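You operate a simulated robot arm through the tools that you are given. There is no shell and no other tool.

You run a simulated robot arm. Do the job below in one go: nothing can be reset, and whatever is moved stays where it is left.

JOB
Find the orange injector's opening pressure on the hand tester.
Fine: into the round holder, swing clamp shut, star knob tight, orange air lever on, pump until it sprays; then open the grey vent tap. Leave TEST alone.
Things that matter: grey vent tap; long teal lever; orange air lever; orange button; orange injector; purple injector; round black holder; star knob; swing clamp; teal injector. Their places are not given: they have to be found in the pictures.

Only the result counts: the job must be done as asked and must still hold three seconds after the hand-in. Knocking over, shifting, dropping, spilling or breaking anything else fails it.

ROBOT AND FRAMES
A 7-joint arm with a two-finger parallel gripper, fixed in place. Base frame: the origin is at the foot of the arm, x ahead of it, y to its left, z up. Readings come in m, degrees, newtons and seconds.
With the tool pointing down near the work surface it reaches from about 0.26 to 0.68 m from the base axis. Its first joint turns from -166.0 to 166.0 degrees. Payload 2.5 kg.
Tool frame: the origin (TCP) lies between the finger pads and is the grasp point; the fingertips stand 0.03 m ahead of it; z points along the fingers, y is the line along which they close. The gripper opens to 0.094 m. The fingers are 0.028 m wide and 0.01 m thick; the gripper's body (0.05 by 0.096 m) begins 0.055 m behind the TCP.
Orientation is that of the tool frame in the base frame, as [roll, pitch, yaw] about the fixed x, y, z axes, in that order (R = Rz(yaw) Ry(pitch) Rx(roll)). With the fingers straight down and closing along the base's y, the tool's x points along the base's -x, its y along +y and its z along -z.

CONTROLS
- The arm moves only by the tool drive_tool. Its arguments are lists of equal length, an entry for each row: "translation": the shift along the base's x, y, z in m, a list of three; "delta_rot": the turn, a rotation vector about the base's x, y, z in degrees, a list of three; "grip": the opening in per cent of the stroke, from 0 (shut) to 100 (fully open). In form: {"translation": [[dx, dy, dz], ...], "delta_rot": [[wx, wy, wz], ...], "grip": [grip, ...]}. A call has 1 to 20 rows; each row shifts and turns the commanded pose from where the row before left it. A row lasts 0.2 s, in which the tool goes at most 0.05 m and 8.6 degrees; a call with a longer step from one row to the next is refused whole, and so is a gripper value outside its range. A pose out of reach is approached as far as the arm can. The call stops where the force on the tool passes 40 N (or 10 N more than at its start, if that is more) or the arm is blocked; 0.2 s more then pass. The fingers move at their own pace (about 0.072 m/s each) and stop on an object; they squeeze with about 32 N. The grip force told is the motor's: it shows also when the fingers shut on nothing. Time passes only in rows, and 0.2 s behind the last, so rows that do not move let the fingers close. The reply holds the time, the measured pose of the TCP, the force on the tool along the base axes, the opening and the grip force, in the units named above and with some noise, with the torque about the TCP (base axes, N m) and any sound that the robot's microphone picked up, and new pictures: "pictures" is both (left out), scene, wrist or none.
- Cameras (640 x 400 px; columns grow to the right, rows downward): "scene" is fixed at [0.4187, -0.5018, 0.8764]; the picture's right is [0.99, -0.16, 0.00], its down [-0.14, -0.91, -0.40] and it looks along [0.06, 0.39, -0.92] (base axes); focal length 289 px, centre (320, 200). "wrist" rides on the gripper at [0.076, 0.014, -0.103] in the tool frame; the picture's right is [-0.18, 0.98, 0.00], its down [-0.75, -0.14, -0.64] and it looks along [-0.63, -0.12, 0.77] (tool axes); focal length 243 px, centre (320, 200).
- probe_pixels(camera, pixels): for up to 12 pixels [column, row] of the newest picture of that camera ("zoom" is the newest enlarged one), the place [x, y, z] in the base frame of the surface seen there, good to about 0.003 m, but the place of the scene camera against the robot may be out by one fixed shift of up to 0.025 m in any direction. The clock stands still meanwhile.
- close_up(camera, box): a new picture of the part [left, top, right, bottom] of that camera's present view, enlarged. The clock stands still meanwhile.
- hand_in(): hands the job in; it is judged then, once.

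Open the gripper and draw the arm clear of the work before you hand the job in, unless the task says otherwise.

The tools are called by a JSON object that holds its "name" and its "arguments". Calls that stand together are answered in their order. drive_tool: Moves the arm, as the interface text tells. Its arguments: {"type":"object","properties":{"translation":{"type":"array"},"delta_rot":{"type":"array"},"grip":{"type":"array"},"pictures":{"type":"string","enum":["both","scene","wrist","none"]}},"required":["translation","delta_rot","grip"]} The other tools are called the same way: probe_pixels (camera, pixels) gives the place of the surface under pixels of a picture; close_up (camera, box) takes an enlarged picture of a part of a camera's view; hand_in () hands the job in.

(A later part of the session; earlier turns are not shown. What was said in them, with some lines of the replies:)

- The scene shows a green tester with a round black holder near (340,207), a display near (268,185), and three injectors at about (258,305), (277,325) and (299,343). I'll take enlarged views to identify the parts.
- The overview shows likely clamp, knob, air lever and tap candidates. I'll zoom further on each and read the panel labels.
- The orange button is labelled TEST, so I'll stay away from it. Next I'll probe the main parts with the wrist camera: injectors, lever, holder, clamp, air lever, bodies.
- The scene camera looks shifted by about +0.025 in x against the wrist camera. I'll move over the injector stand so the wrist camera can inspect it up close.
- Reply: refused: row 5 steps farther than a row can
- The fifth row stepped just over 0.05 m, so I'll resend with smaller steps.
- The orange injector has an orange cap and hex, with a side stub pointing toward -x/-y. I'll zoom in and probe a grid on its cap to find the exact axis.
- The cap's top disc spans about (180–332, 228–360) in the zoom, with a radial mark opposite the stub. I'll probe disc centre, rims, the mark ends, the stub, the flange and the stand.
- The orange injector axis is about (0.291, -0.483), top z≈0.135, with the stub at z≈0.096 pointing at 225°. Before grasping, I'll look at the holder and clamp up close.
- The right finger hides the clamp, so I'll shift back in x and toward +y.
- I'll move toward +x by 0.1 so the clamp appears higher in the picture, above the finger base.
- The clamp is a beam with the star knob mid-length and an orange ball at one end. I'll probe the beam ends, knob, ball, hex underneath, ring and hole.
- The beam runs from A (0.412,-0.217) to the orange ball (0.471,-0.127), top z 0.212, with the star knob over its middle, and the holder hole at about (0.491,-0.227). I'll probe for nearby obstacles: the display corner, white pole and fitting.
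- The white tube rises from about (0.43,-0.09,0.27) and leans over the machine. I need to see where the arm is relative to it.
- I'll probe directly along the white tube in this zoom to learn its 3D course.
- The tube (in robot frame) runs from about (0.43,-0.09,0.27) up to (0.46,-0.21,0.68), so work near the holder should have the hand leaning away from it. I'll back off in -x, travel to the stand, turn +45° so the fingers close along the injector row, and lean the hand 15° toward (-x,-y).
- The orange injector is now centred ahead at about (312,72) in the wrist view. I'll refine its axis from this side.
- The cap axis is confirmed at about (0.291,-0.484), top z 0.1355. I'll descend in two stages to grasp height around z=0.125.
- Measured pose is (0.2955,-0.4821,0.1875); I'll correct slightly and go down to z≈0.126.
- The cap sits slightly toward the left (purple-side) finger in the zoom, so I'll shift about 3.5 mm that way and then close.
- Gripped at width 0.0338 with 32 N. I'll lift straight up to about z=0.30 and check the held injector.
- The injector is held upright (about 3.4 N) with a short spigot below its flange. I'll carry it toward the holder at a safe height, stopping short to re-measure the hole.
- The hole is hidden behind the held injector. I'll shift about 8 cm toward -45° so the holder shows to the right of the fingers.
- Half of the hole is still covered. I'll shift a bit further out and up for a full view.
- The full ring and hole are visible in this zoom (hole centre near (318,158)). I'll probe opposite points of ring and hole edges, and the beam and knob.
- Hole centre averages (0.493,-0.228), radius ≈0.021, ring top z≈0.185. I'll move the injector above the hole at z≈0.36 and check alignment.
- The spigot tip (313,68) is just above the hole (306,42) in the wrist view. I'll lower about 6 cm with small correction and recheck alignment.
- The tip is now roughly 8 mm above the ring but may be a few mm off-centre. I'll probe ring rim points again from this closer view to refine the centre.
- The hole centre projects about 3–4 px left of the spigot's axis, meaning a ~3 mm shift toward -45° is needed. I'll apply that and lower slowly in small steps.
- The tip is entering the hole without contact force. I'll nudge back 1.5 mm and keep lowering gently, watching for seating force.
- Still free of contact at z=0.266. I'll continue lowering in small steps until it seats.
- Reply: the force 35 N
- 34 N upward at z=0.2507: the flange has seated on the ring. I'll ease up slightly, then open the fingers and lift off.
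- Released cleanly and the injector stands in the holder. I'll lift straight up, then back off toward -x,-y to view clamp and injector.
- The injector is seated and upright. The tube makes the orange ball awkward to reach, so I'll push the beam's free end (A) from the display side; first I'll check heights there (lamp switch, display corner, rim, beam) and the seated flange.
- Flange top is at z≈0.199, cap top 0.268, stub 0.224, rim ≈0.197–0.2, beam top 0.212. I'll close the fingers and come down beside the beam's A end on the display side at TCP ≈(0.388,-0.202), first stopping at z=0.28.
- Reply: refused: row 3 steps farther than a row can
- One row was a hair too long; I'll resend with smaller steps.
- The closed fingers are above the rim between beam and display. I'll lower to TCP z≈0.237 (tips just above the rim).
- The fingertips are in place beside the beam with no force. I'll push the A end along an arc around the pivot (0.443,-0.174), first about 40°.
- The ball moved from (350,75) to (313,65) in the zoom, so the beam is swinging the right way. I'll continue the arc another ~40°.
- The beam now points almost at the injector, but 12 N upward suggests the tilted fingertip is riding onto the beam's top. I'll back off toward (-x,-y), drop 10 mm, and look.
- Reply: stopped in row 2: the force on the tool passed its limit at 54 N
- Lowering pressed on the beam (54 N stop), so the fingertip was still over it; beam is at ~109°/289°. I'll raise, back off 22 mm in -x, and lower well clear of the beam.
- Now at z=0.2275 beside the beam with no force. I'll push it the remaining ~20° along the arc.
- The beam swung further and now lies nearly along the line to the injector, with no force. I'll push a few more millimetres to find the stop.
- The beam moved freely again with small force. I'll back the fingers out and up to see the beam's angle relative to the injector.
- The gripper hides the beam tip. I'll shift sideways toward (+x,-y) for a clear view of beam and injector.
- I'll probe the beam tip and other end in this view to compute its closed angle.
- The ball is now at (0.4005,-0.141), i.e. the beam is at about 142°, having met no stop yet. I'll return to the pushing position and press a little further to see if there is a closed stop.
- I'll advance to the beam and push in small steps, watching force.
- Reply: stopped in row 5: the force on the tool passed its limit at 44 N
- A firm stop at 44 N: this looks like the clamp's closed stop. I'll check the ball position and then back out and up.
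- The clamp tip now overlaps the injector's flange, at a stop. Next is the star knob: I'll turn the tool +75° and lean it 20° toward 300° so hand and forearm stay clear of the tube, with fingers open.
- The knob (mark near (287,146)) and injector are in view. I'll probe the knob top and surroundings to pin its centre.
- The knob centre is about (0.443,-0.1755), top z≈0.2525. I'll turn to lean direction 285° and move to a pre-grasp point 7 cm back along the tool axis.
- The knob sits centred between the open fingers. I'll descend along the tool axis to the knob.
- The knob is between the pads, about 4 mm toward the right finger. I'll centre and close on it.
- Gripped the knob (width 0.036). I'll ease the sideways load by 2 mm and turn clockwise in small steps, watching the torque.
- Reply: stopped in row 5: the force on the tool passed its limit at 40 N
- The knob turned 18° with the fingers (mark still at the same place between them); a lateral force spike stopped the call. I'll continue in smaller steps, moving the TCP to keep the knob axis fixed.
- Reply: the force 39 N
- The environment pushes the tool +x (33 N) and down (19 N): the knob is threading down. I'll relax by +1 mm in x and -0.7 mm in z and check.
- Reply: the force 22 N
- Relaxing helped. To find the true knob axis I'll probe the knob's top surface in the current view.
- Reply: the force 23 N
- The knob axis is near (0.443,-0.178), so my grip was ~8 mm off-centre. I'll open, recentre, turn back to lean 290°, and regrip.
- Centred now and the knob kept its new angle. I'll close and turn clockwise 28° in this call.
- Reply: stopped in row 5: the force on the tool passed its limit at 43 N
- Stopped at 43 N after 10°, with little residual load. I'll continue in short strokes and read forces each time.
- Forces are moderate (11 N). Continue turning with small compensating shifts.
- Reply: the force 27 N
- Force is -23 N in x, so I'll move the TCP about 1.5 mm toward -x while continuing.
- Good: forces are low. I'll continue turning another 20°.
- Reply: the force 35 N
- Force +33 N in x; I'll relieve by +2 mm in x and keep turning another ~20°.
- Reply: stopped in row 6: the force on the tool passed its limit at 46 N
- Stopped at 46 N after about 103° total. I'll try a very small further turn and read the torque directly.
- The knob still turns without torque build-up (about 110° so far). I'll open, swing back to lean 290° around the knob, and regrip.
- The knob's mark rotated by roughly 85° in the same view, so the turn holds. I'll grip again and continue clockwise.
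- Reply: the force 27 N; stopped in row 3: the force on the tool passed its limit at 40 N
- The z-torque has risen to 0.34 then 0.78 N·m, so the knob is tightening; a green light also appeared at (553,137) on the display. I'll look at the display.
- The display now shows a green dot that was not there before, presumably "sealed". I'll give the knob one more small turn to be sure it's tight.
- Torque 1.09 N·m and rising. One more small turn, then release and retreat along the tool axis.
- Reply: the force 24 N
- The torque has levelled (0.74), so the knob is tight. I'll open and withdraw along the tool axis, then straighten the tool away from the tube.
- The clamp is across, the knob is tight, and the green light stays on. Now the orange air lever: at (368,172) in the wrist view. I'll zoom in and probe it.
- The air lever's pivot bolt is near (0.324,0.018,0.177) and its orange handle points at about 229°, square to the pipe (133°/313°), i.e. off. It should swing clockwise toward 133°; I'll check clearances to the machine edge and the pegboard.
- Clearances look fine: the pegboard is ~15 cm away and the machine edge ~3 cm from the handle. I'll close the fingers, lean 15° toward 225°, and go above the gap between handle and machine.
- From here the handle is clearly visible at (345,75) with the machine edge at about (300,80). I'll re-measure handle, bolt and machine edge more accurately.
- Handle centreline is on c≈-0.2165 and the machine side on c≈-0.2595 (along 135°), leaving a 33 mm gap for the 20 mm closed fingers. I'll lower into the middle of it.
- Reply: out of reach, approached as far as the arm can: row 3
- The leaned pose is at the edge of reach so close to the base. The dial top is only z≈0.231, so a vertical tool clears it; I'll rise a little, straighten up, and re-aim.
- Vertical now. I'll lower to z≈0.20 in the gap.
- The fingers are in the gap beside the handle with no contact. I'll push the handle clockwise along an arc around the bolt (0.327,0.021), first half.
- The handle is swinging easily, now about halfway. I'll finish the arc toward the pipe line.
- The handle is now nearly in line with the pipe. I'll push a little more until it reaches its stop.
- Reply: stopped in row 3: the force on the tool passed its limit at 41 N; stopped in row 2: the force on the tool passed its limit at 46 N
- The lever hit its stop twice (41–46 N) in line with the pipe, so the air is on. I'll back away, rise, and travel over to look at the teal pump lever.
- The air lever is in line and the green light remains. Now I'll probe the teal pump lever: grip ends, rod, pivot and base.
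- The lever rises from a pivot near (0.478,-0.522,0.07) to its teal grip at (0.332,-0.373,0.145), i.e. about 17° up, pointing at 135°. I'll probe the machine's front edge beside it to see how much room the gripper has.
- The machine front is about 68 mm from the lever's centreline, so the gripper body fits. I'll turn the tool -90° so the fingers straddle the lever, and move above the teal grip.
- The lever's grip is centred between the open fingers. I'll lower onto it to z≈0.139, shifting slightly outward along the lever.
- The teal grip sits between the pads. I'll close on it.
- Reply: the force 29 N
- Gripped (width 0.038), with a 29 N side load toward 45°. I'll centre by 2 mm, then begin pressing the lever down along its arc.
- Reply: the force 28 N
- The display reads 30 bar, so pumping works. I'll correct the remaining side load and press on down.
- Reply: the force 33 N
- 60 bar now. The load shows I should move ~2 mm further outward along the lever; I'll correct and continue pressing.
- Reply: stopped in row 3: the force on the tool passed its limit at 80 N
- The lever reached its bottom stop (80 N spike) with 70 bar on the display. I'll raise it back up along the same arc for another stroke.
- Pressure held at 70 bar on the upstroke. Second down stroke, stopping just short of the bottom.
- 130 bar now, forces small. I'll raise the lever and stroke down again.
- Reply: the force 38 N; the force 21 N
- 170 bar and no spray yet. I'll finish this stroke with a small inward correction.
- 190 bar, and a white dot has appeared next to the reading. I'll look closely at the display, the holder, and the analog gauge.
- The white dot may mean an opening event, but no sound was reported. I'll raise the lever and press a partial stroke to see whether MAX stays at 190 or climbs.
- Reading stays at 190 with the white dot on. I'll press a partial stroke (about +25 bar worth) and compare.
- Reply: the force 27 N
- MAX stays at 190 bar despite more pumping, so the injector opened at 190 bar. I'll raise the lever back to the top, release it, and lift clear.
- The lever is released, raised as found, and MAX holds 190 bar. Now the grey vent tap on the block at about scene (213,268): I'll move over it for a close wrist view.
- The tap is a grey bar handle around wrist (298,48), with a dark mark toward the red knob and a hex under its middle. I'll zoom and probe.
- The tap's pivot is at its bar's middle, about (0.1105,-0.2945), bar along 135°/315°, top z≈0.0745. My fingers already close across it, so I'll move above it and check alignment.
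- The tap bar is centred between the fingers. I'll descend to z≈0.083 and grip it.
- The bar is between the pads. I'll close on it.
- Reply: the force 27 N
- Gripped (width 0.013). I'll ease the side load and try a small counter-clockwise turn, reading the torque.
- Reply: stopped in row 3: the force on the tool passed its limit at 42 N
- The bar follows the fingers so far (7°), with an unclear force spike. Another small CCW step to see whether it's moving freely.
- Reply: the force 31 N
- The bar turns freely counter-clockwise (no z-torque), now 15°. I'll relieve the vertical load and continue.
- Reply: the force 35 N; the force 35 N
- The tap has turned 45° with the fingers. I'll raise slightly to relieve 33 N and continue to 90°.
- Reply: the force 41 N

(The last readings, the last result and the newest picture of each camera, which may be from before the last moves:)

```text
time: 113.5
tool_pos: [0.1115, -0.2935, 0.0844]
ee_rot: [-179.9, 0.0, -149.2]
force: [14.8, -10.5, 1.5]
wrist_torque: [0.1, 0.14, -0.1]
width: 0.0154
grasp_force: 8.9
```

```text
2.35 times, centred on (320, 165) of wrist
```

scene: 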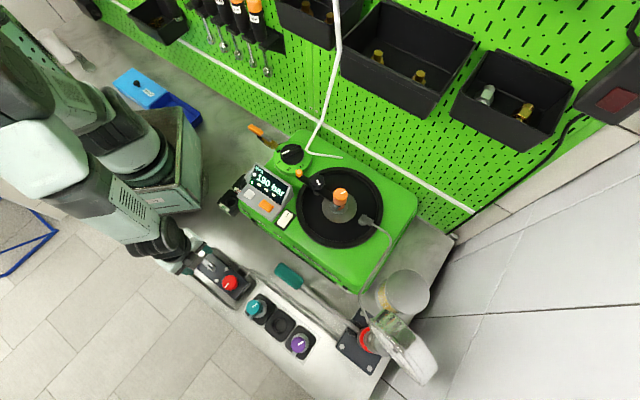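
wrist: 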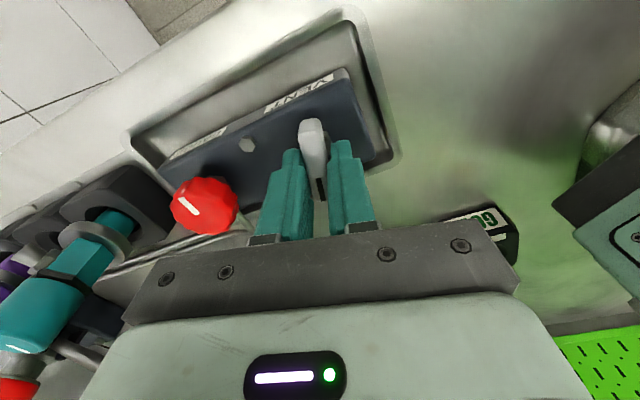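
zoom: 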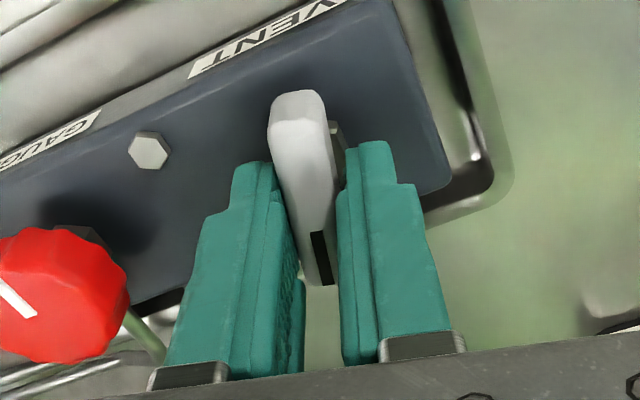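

The side label reads "VENT", confirming the tap. The grip relaxed a bit; I'll let the fingers re-close and continue turning toward 90°.

{"name": "drive_tool", "arguments": {"translation": [[0, 0, 0], [0, 0, 0], [0, 0, 0], [0, 0, 0]], "delta_rot": [[0, 0, 0], [0, 0, 4], [0, 0, 4], [0, 0, 0]], "grip": [5, 5, 5, 5], "pictures": "wrist"}}

{"name": "close_up", "arguments": {"camera": "wrist", "box": [200, 80, 440, 250]}}

```text
time: 114.5
tool_pos: [0.1103, -0.294, 0.0847]
ee_rot: [180.0, -0.1, -141.6]
force: [18.5, -12.1, 6.9]
wrist_torque: [-0.24, -0.41, 0.05]
width: 0.0166
grasp_force: 10.2
```

wrist: 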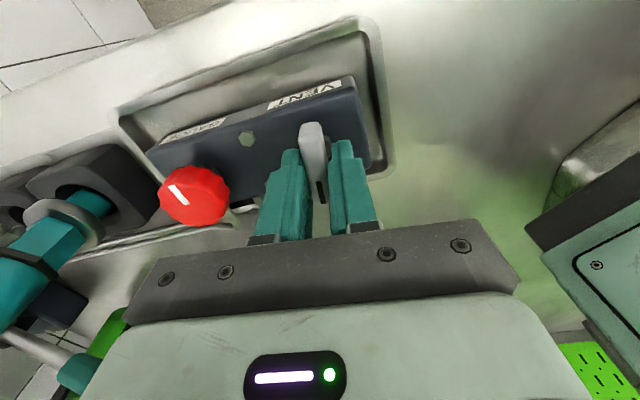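

```text
2.35 times, centred on (320, 165) of wrist
```

zoom: 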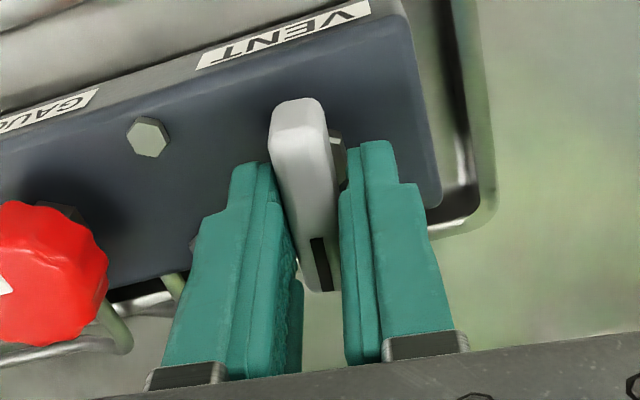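

The bar seems to lag the fingers by ~7° (width 0.0166), perhaps at its stop. I'll open the fingers and look at its actual angle.

{"name": "drive_tool", "arguments": {"translation": [[0, 0, 0], [0, 0, 0], [0, 0, 0.03], [0, 0, 0.03], [0, 0, 0]], "delta_rot": [[0, 0, 0], [0, 0, 0], [0, 0, 0], [0, 0, 0], [0, 0, 0]], "grip": [60, 60, 60, 60, 60]}}

{"name": "close_up", "arguments": {"camera": "wrist", "box": [240, 60, 400, 190]}}

{"name": "close_up", "arguments": {"camera": "scene", "box": [240, 155, 300, 215]}}

```text
time: 115.7
tool_pos: [0.11, -0.2936, 0.1425]
ee_rot: [179.8, -0.3, -141.7]
force: [-0.5, 0.3, 0.1]
wrist_torque: [-0.03, 0.02, 0.04]
width: 0.0562
grasp_force: 0.0
```

scene: 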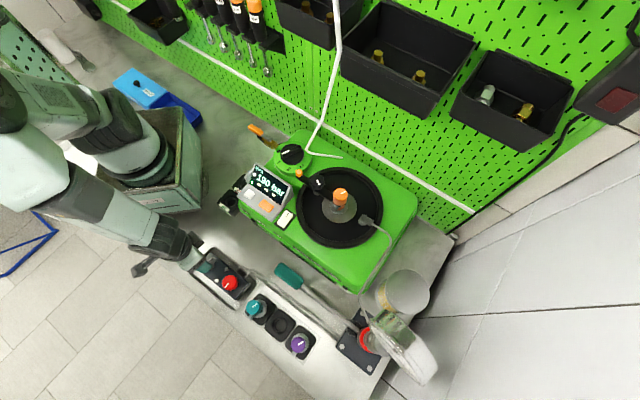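
wrist: 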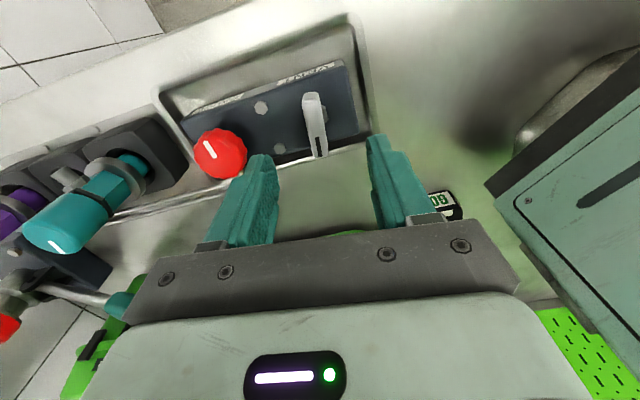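

```text
3.08 times, centred on (320, 125) of wrist
```

zoom: 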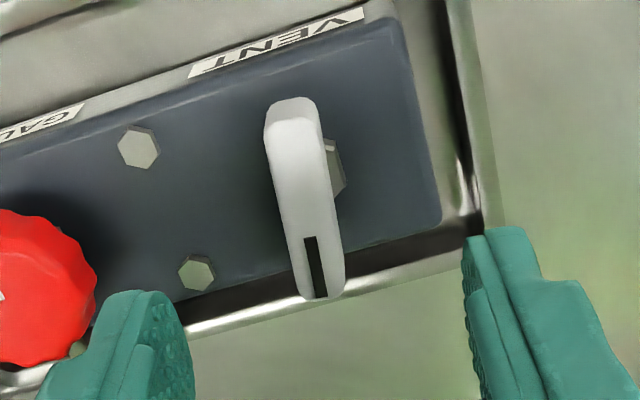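

```text
6.67 times, centred on (270, 185) of scene
```

zoom: 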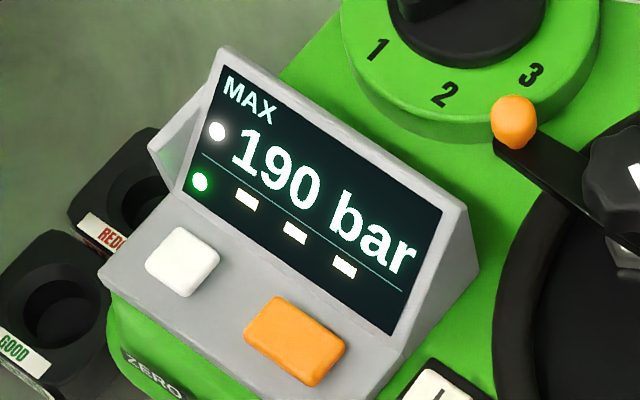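

I'll probe the bar's two ends to get its actual angle.

{"name": "probe_pixels", "arguments": {"camera": "zoom", "pixels": [[270, 185], [270, 190]]}}

{"name": "probe_pixels", "arguments": {"camera": "wrist", "pixels": [[310, 98], [312, 110], [316, 125], [319, 138], [321, 152], [320, 148], [309, 101]]}}

```text
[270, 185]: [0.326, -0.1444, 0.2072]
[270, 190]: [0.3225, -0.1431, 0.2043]
```

```text
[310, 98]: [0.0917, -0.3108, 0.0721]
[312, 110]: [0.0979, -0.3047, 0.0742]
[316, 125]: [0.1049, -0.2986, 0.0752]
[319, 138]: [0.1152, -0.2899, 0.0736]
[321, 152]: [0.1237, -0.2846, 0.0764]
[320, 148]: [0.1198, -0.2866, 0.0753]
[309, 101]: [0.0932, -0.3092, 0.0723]
```

The bar has turned about 84° (now pointing at ~39°). I'll align the tool to the full 90°, regrip, and turn until it meets the stop.

{"name": "drive_tool", "arguments": {"translation": [[-0.001, -0.003, 0], [0, 0, -0.03], [0, 0, -0.028], [0, 0, 0], [0, 0, 0], [0, 0, 0], [0, 0, 0]], "delta_rot": [[0, 0, 0], [0, 0, 0], [0, 0, 0], [0, 0, 0], [0, 0, 0], [0, 0, 0], [0, 0, 0]], "grip": [60, 60, 60, 60, 5, 5, 5], "pictures": "wrist"}}

{"name": "close_up", "arguments": {"camera": "wrist", "box": [200, 80, 440, 250]}}

```text
time: 117.3
tool_pos: [0.1107, -0.2971, 0.0875]
ee_rot: [-180.0, -0.2, -141.6]
force: [5.0, -8.5, -12.8]
wrist_torque: [-0.47, 0.18, -0.02]
width: 0.0129
grasp_force: 45.3
```

wrist: 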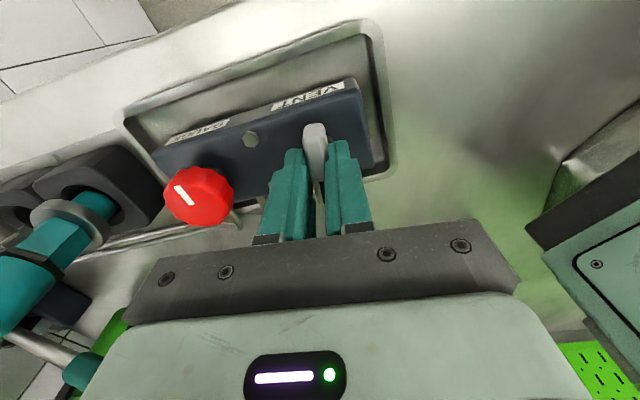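

```text
2.35 times, centred on (320, 165) of wrist
```

zoom: 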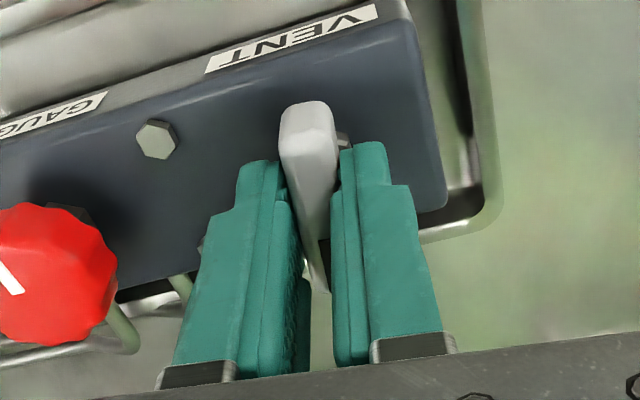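

The bar is aligned with the pads at ~84°. I'll turn further in small steps, checking the torque for the stop.

{"name": "drive_tool", "arguments": {"translation": [[0, 0, -0.0004], [0, 0, 0]], "delta_rot": [[0, 0, 3], [0, 0, 0]], "grip": [5, 5], "pictures": "none"}}

{"name": "drive_tool", "arguments": {"translation": [[0, 0, 0], [0, 0, 0]], "delta_rot": [[0, 0, 3], [0, 0, 0]], "grip": [5, 5], "pictures": "none"}}

{"name": "drive_tool", "arguments": {"translation": [[0, 0, 0], [0, 0, 0]], "delta_rot": [[0, 0, 3], [0, 0, 0]], "grip": [5, 5], "pictures": "wrist"}}

```text
time: 117.9
tool_pos: [0.1108, -0.2973, 0.0857]
ee_rot: [-179.9, -0.1, -138.4]
force: [19.6, -9.3, -5.0]
wrist_torque: [-0.48, 0.19, -0.03]
width: 0.013
grasp_force: 45.1
```

```text
time: 118.5
tool_pos: [0.1099, -0.2964, 0.085]
ee_rot: [-179.8, 0.0, -135.5]
force: [21.5, -8.0, 19.3]
wrist_torque: [0.23, -0.64, 0.0]
width: 0.0132
grasp_force: 45.4
```

```text
time: 119.0
tool_pos: [0.1096, -0.297, 0.0865]
ee_rot: [-179.8, -0.1, -133.2]
force: [4.4, 0.9, 6.0]
wrist_torque: [0.21, 0.33, -1.16]
width: 0.013
grasp_force: 45.0
stopped in row 2: the force on the tool passed its limit at 41 N (the readings are from after the stop); the commanded pose is now the measured one
```

wrist: 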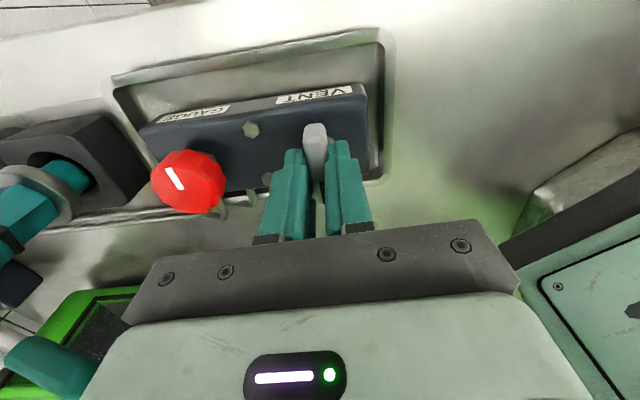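

Torque jumped to -1.16 N·m at about 91°: the tap is at its open stop. I'll release, lift, and check the display.

{"name": "drive_tool", "arguments": {"translation": [[0, 0, 0], [0, 0, 0], [0, 0, 0], [0, 0, 0.03], [0, 0, 0.04], [0, 0, 0.045], [0, 0, 0.045], [0, 0, 0.045], [0, 0, 0.04], [0, 0, 0]], "delta_rot": [[0, 0, 0], [0, 0, 0], [0, 0, 0], [0, 0, 0], [0, 0, 0], [0, 0, 0], [0, 0, 0], [0, 0, 0], [0, 0, 0], [0, 0, 0]], "grip": [60, 60, 60, 60, 60, 60, 60, 60, 60, 60]}}

{"name": "close_up", "arguments": {"camera": "wrist", "box": [200, 20, 440, 170]}}

{"name": "close_up", "arguments": {"camera": "scene", "box": [240, 150, 390, 250]}}

```text
time: 121.2
tool_pos: [0.1093, -0.2958, 0.3316]
ee_rot: [-179.8, -0.1, -132.9]
force: [0.0, 0.9, -0.7]
wrist_torque: [0.02, 0.04, -0.01]
width: 0.0562
grasp_force: 0.0
```

scene: 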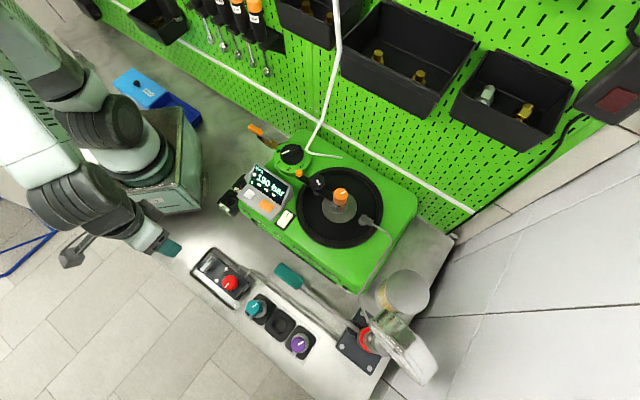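
wrist: 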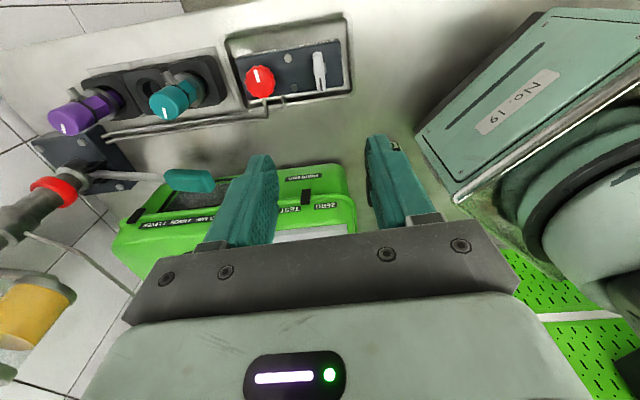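

```text
2.67 times, centred on (320, 95) of wrist
```

zoom: 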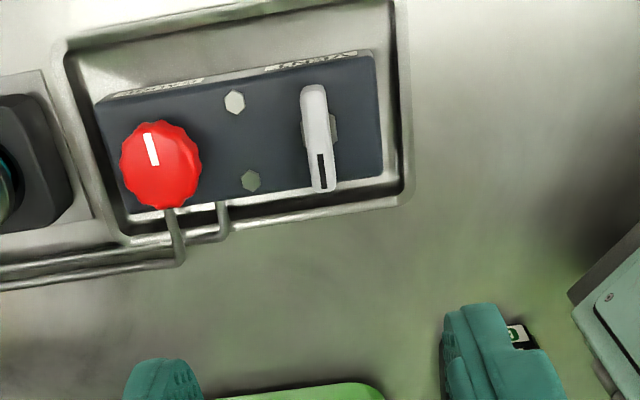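

```text
4.00 times, centred on (315, 200) of scene
```

zoom: 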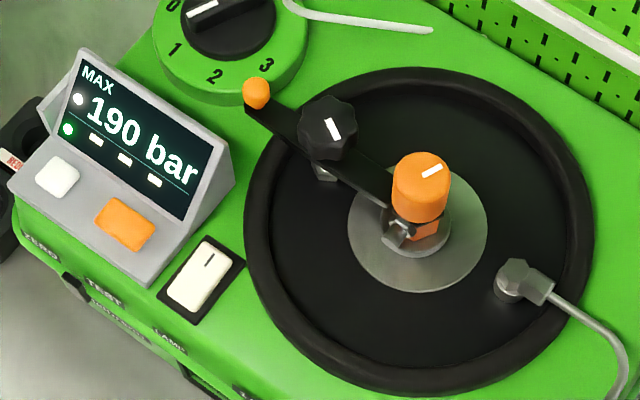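

Everything looks right: tap across its block, MAX 190 bar, clamp and knob closed, air on. As a last check I'll look at the analog gauge to confirm the pressure has vented.

{"name": "drive_tool", "arguments": {"translation": [[0.04, -0.014, 0.02], [0.042, -0.014, 0.02], [0.042, -0.014, 0.02], [0.042, -0.014, 0.02], [0.042, -0.014, 0.02], [0.042, -0.014, 0.01], [0.042, -0.014, 0], [0.04, -0.017, 0], [0, 0, 0]], "delta_rot": [[0, 0, 0], [0, 0, 0], [0, 0, 0], [0, 0, 0], [3.5, -3.5, 0], [3.5, -3.5, 0], [3.5, -3.5, 0], [0, 0, 0], [0, 0, 0]], "grip": [60, 60, 60, 60, 60, 60, 60, 60, 60]}}

{"name": "close_up", "arguments": {"camera": "wrist", "box": [0, 20, 180, 220]}}

```text
time: 123.2
tool_pos: [0.44, -0.4082, 0.4393]
ee_rot: [-179.3, 14.7, -132.7]
force: [-0.2, -0.8, 0.2]
wrist_torque: [0.0, -0.01, -0.04]
width: 0.0566
grasp_force: 0.0
```

scene: 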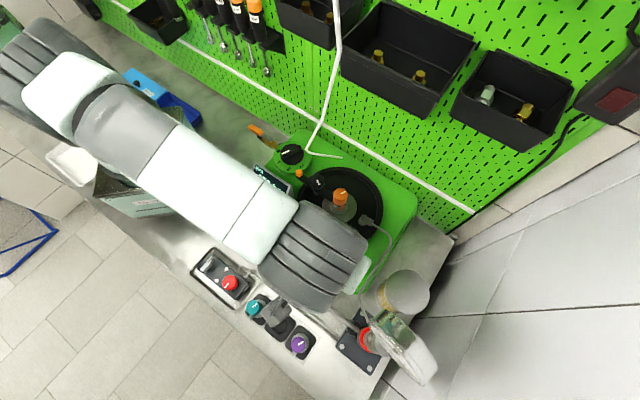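
wrist: 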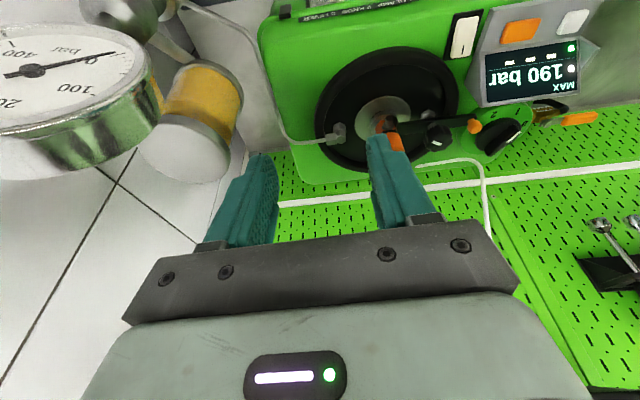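

```text
2.00 times, centred on (90, 120) of wrist
```

zoom: 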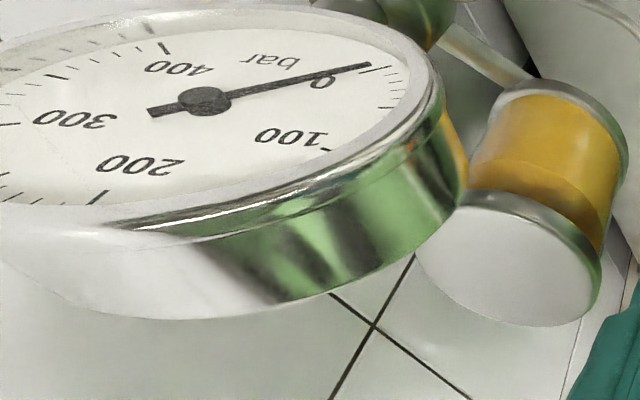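

The gauge is back at 0 and the display holds MAX 190 bar. I'll draw the arm back and up, clear of the work, with the gripper open.

{"name": "drive_tool", "arguments": {"translation": [[-0.04, 0.01, 0.02], [-0.045, 0.015, 0.015], [-0.045, 0.015, 0.01], [-0.04, 0.02, 0.01], [0, 0, 0], [0, 0, 0]], "delta_rot": [[0, 0, 0], [0, 0, 0], [0, 0, 0], [0, 0, 0], [0, 0, 0], [0, 0, 0]], "grip": [100, 100, 100, 100, 100, 100]}}

```text
time: 124.6
tool_pos: [0.2699, -0.351, 0.4928]
ee_rot: [-179.3, 14.7, -132.7]
force: [-0.3, -0.1, 0.4]
wrist_torque: [-0.05, -0.01, -0.03]
width: 0.0939
grasp_force: 0.1
```

scene: 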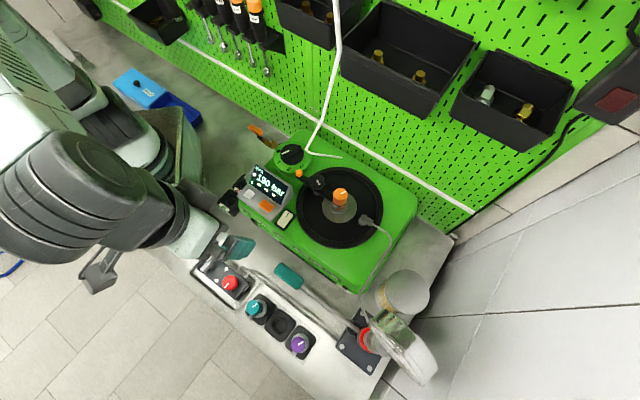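
wrist: 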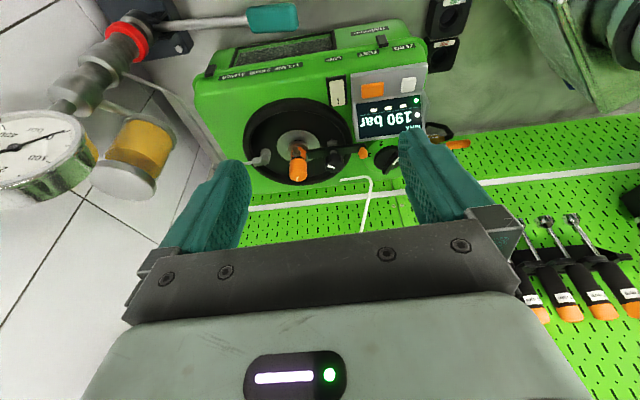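

The arm is clear with the gripper open. The display holds MAX 190 bar, the injector is clamped, the air is on, the vent is open and TEST was not touched, so I'm handing in.

{"name": "hand_in", "arguments": {}}

```text
The job is handed in.
```

The orange injector's opening pressure is **190 bar**, read from the tester's MAX display, and the job is handed in.

- **Injector:** it is seated in the round holder with the swing clamp pushed to its stop and the star knob tight. A green light came on at the display once the knob was tight.
- **Air:** the orange lever is turned to its stop, in line with the pipe.
- **Pumping:** I did three full strokes. A white light came on as the reading reached 190 bar, and a further part-stroke left it there. The microphone reported no spray sound, so I took those two signs as the spray. The teal lever is back up where it started.
- **Vent:** the grey vent tap is turned to its open stop and the analog gauge is back at 0.
- **TEST:** I did not touch it.

While closing the clamp, a fingertip briefly pressed down on its arm with about 54 N. I saw no damage and the clamp closed normally.
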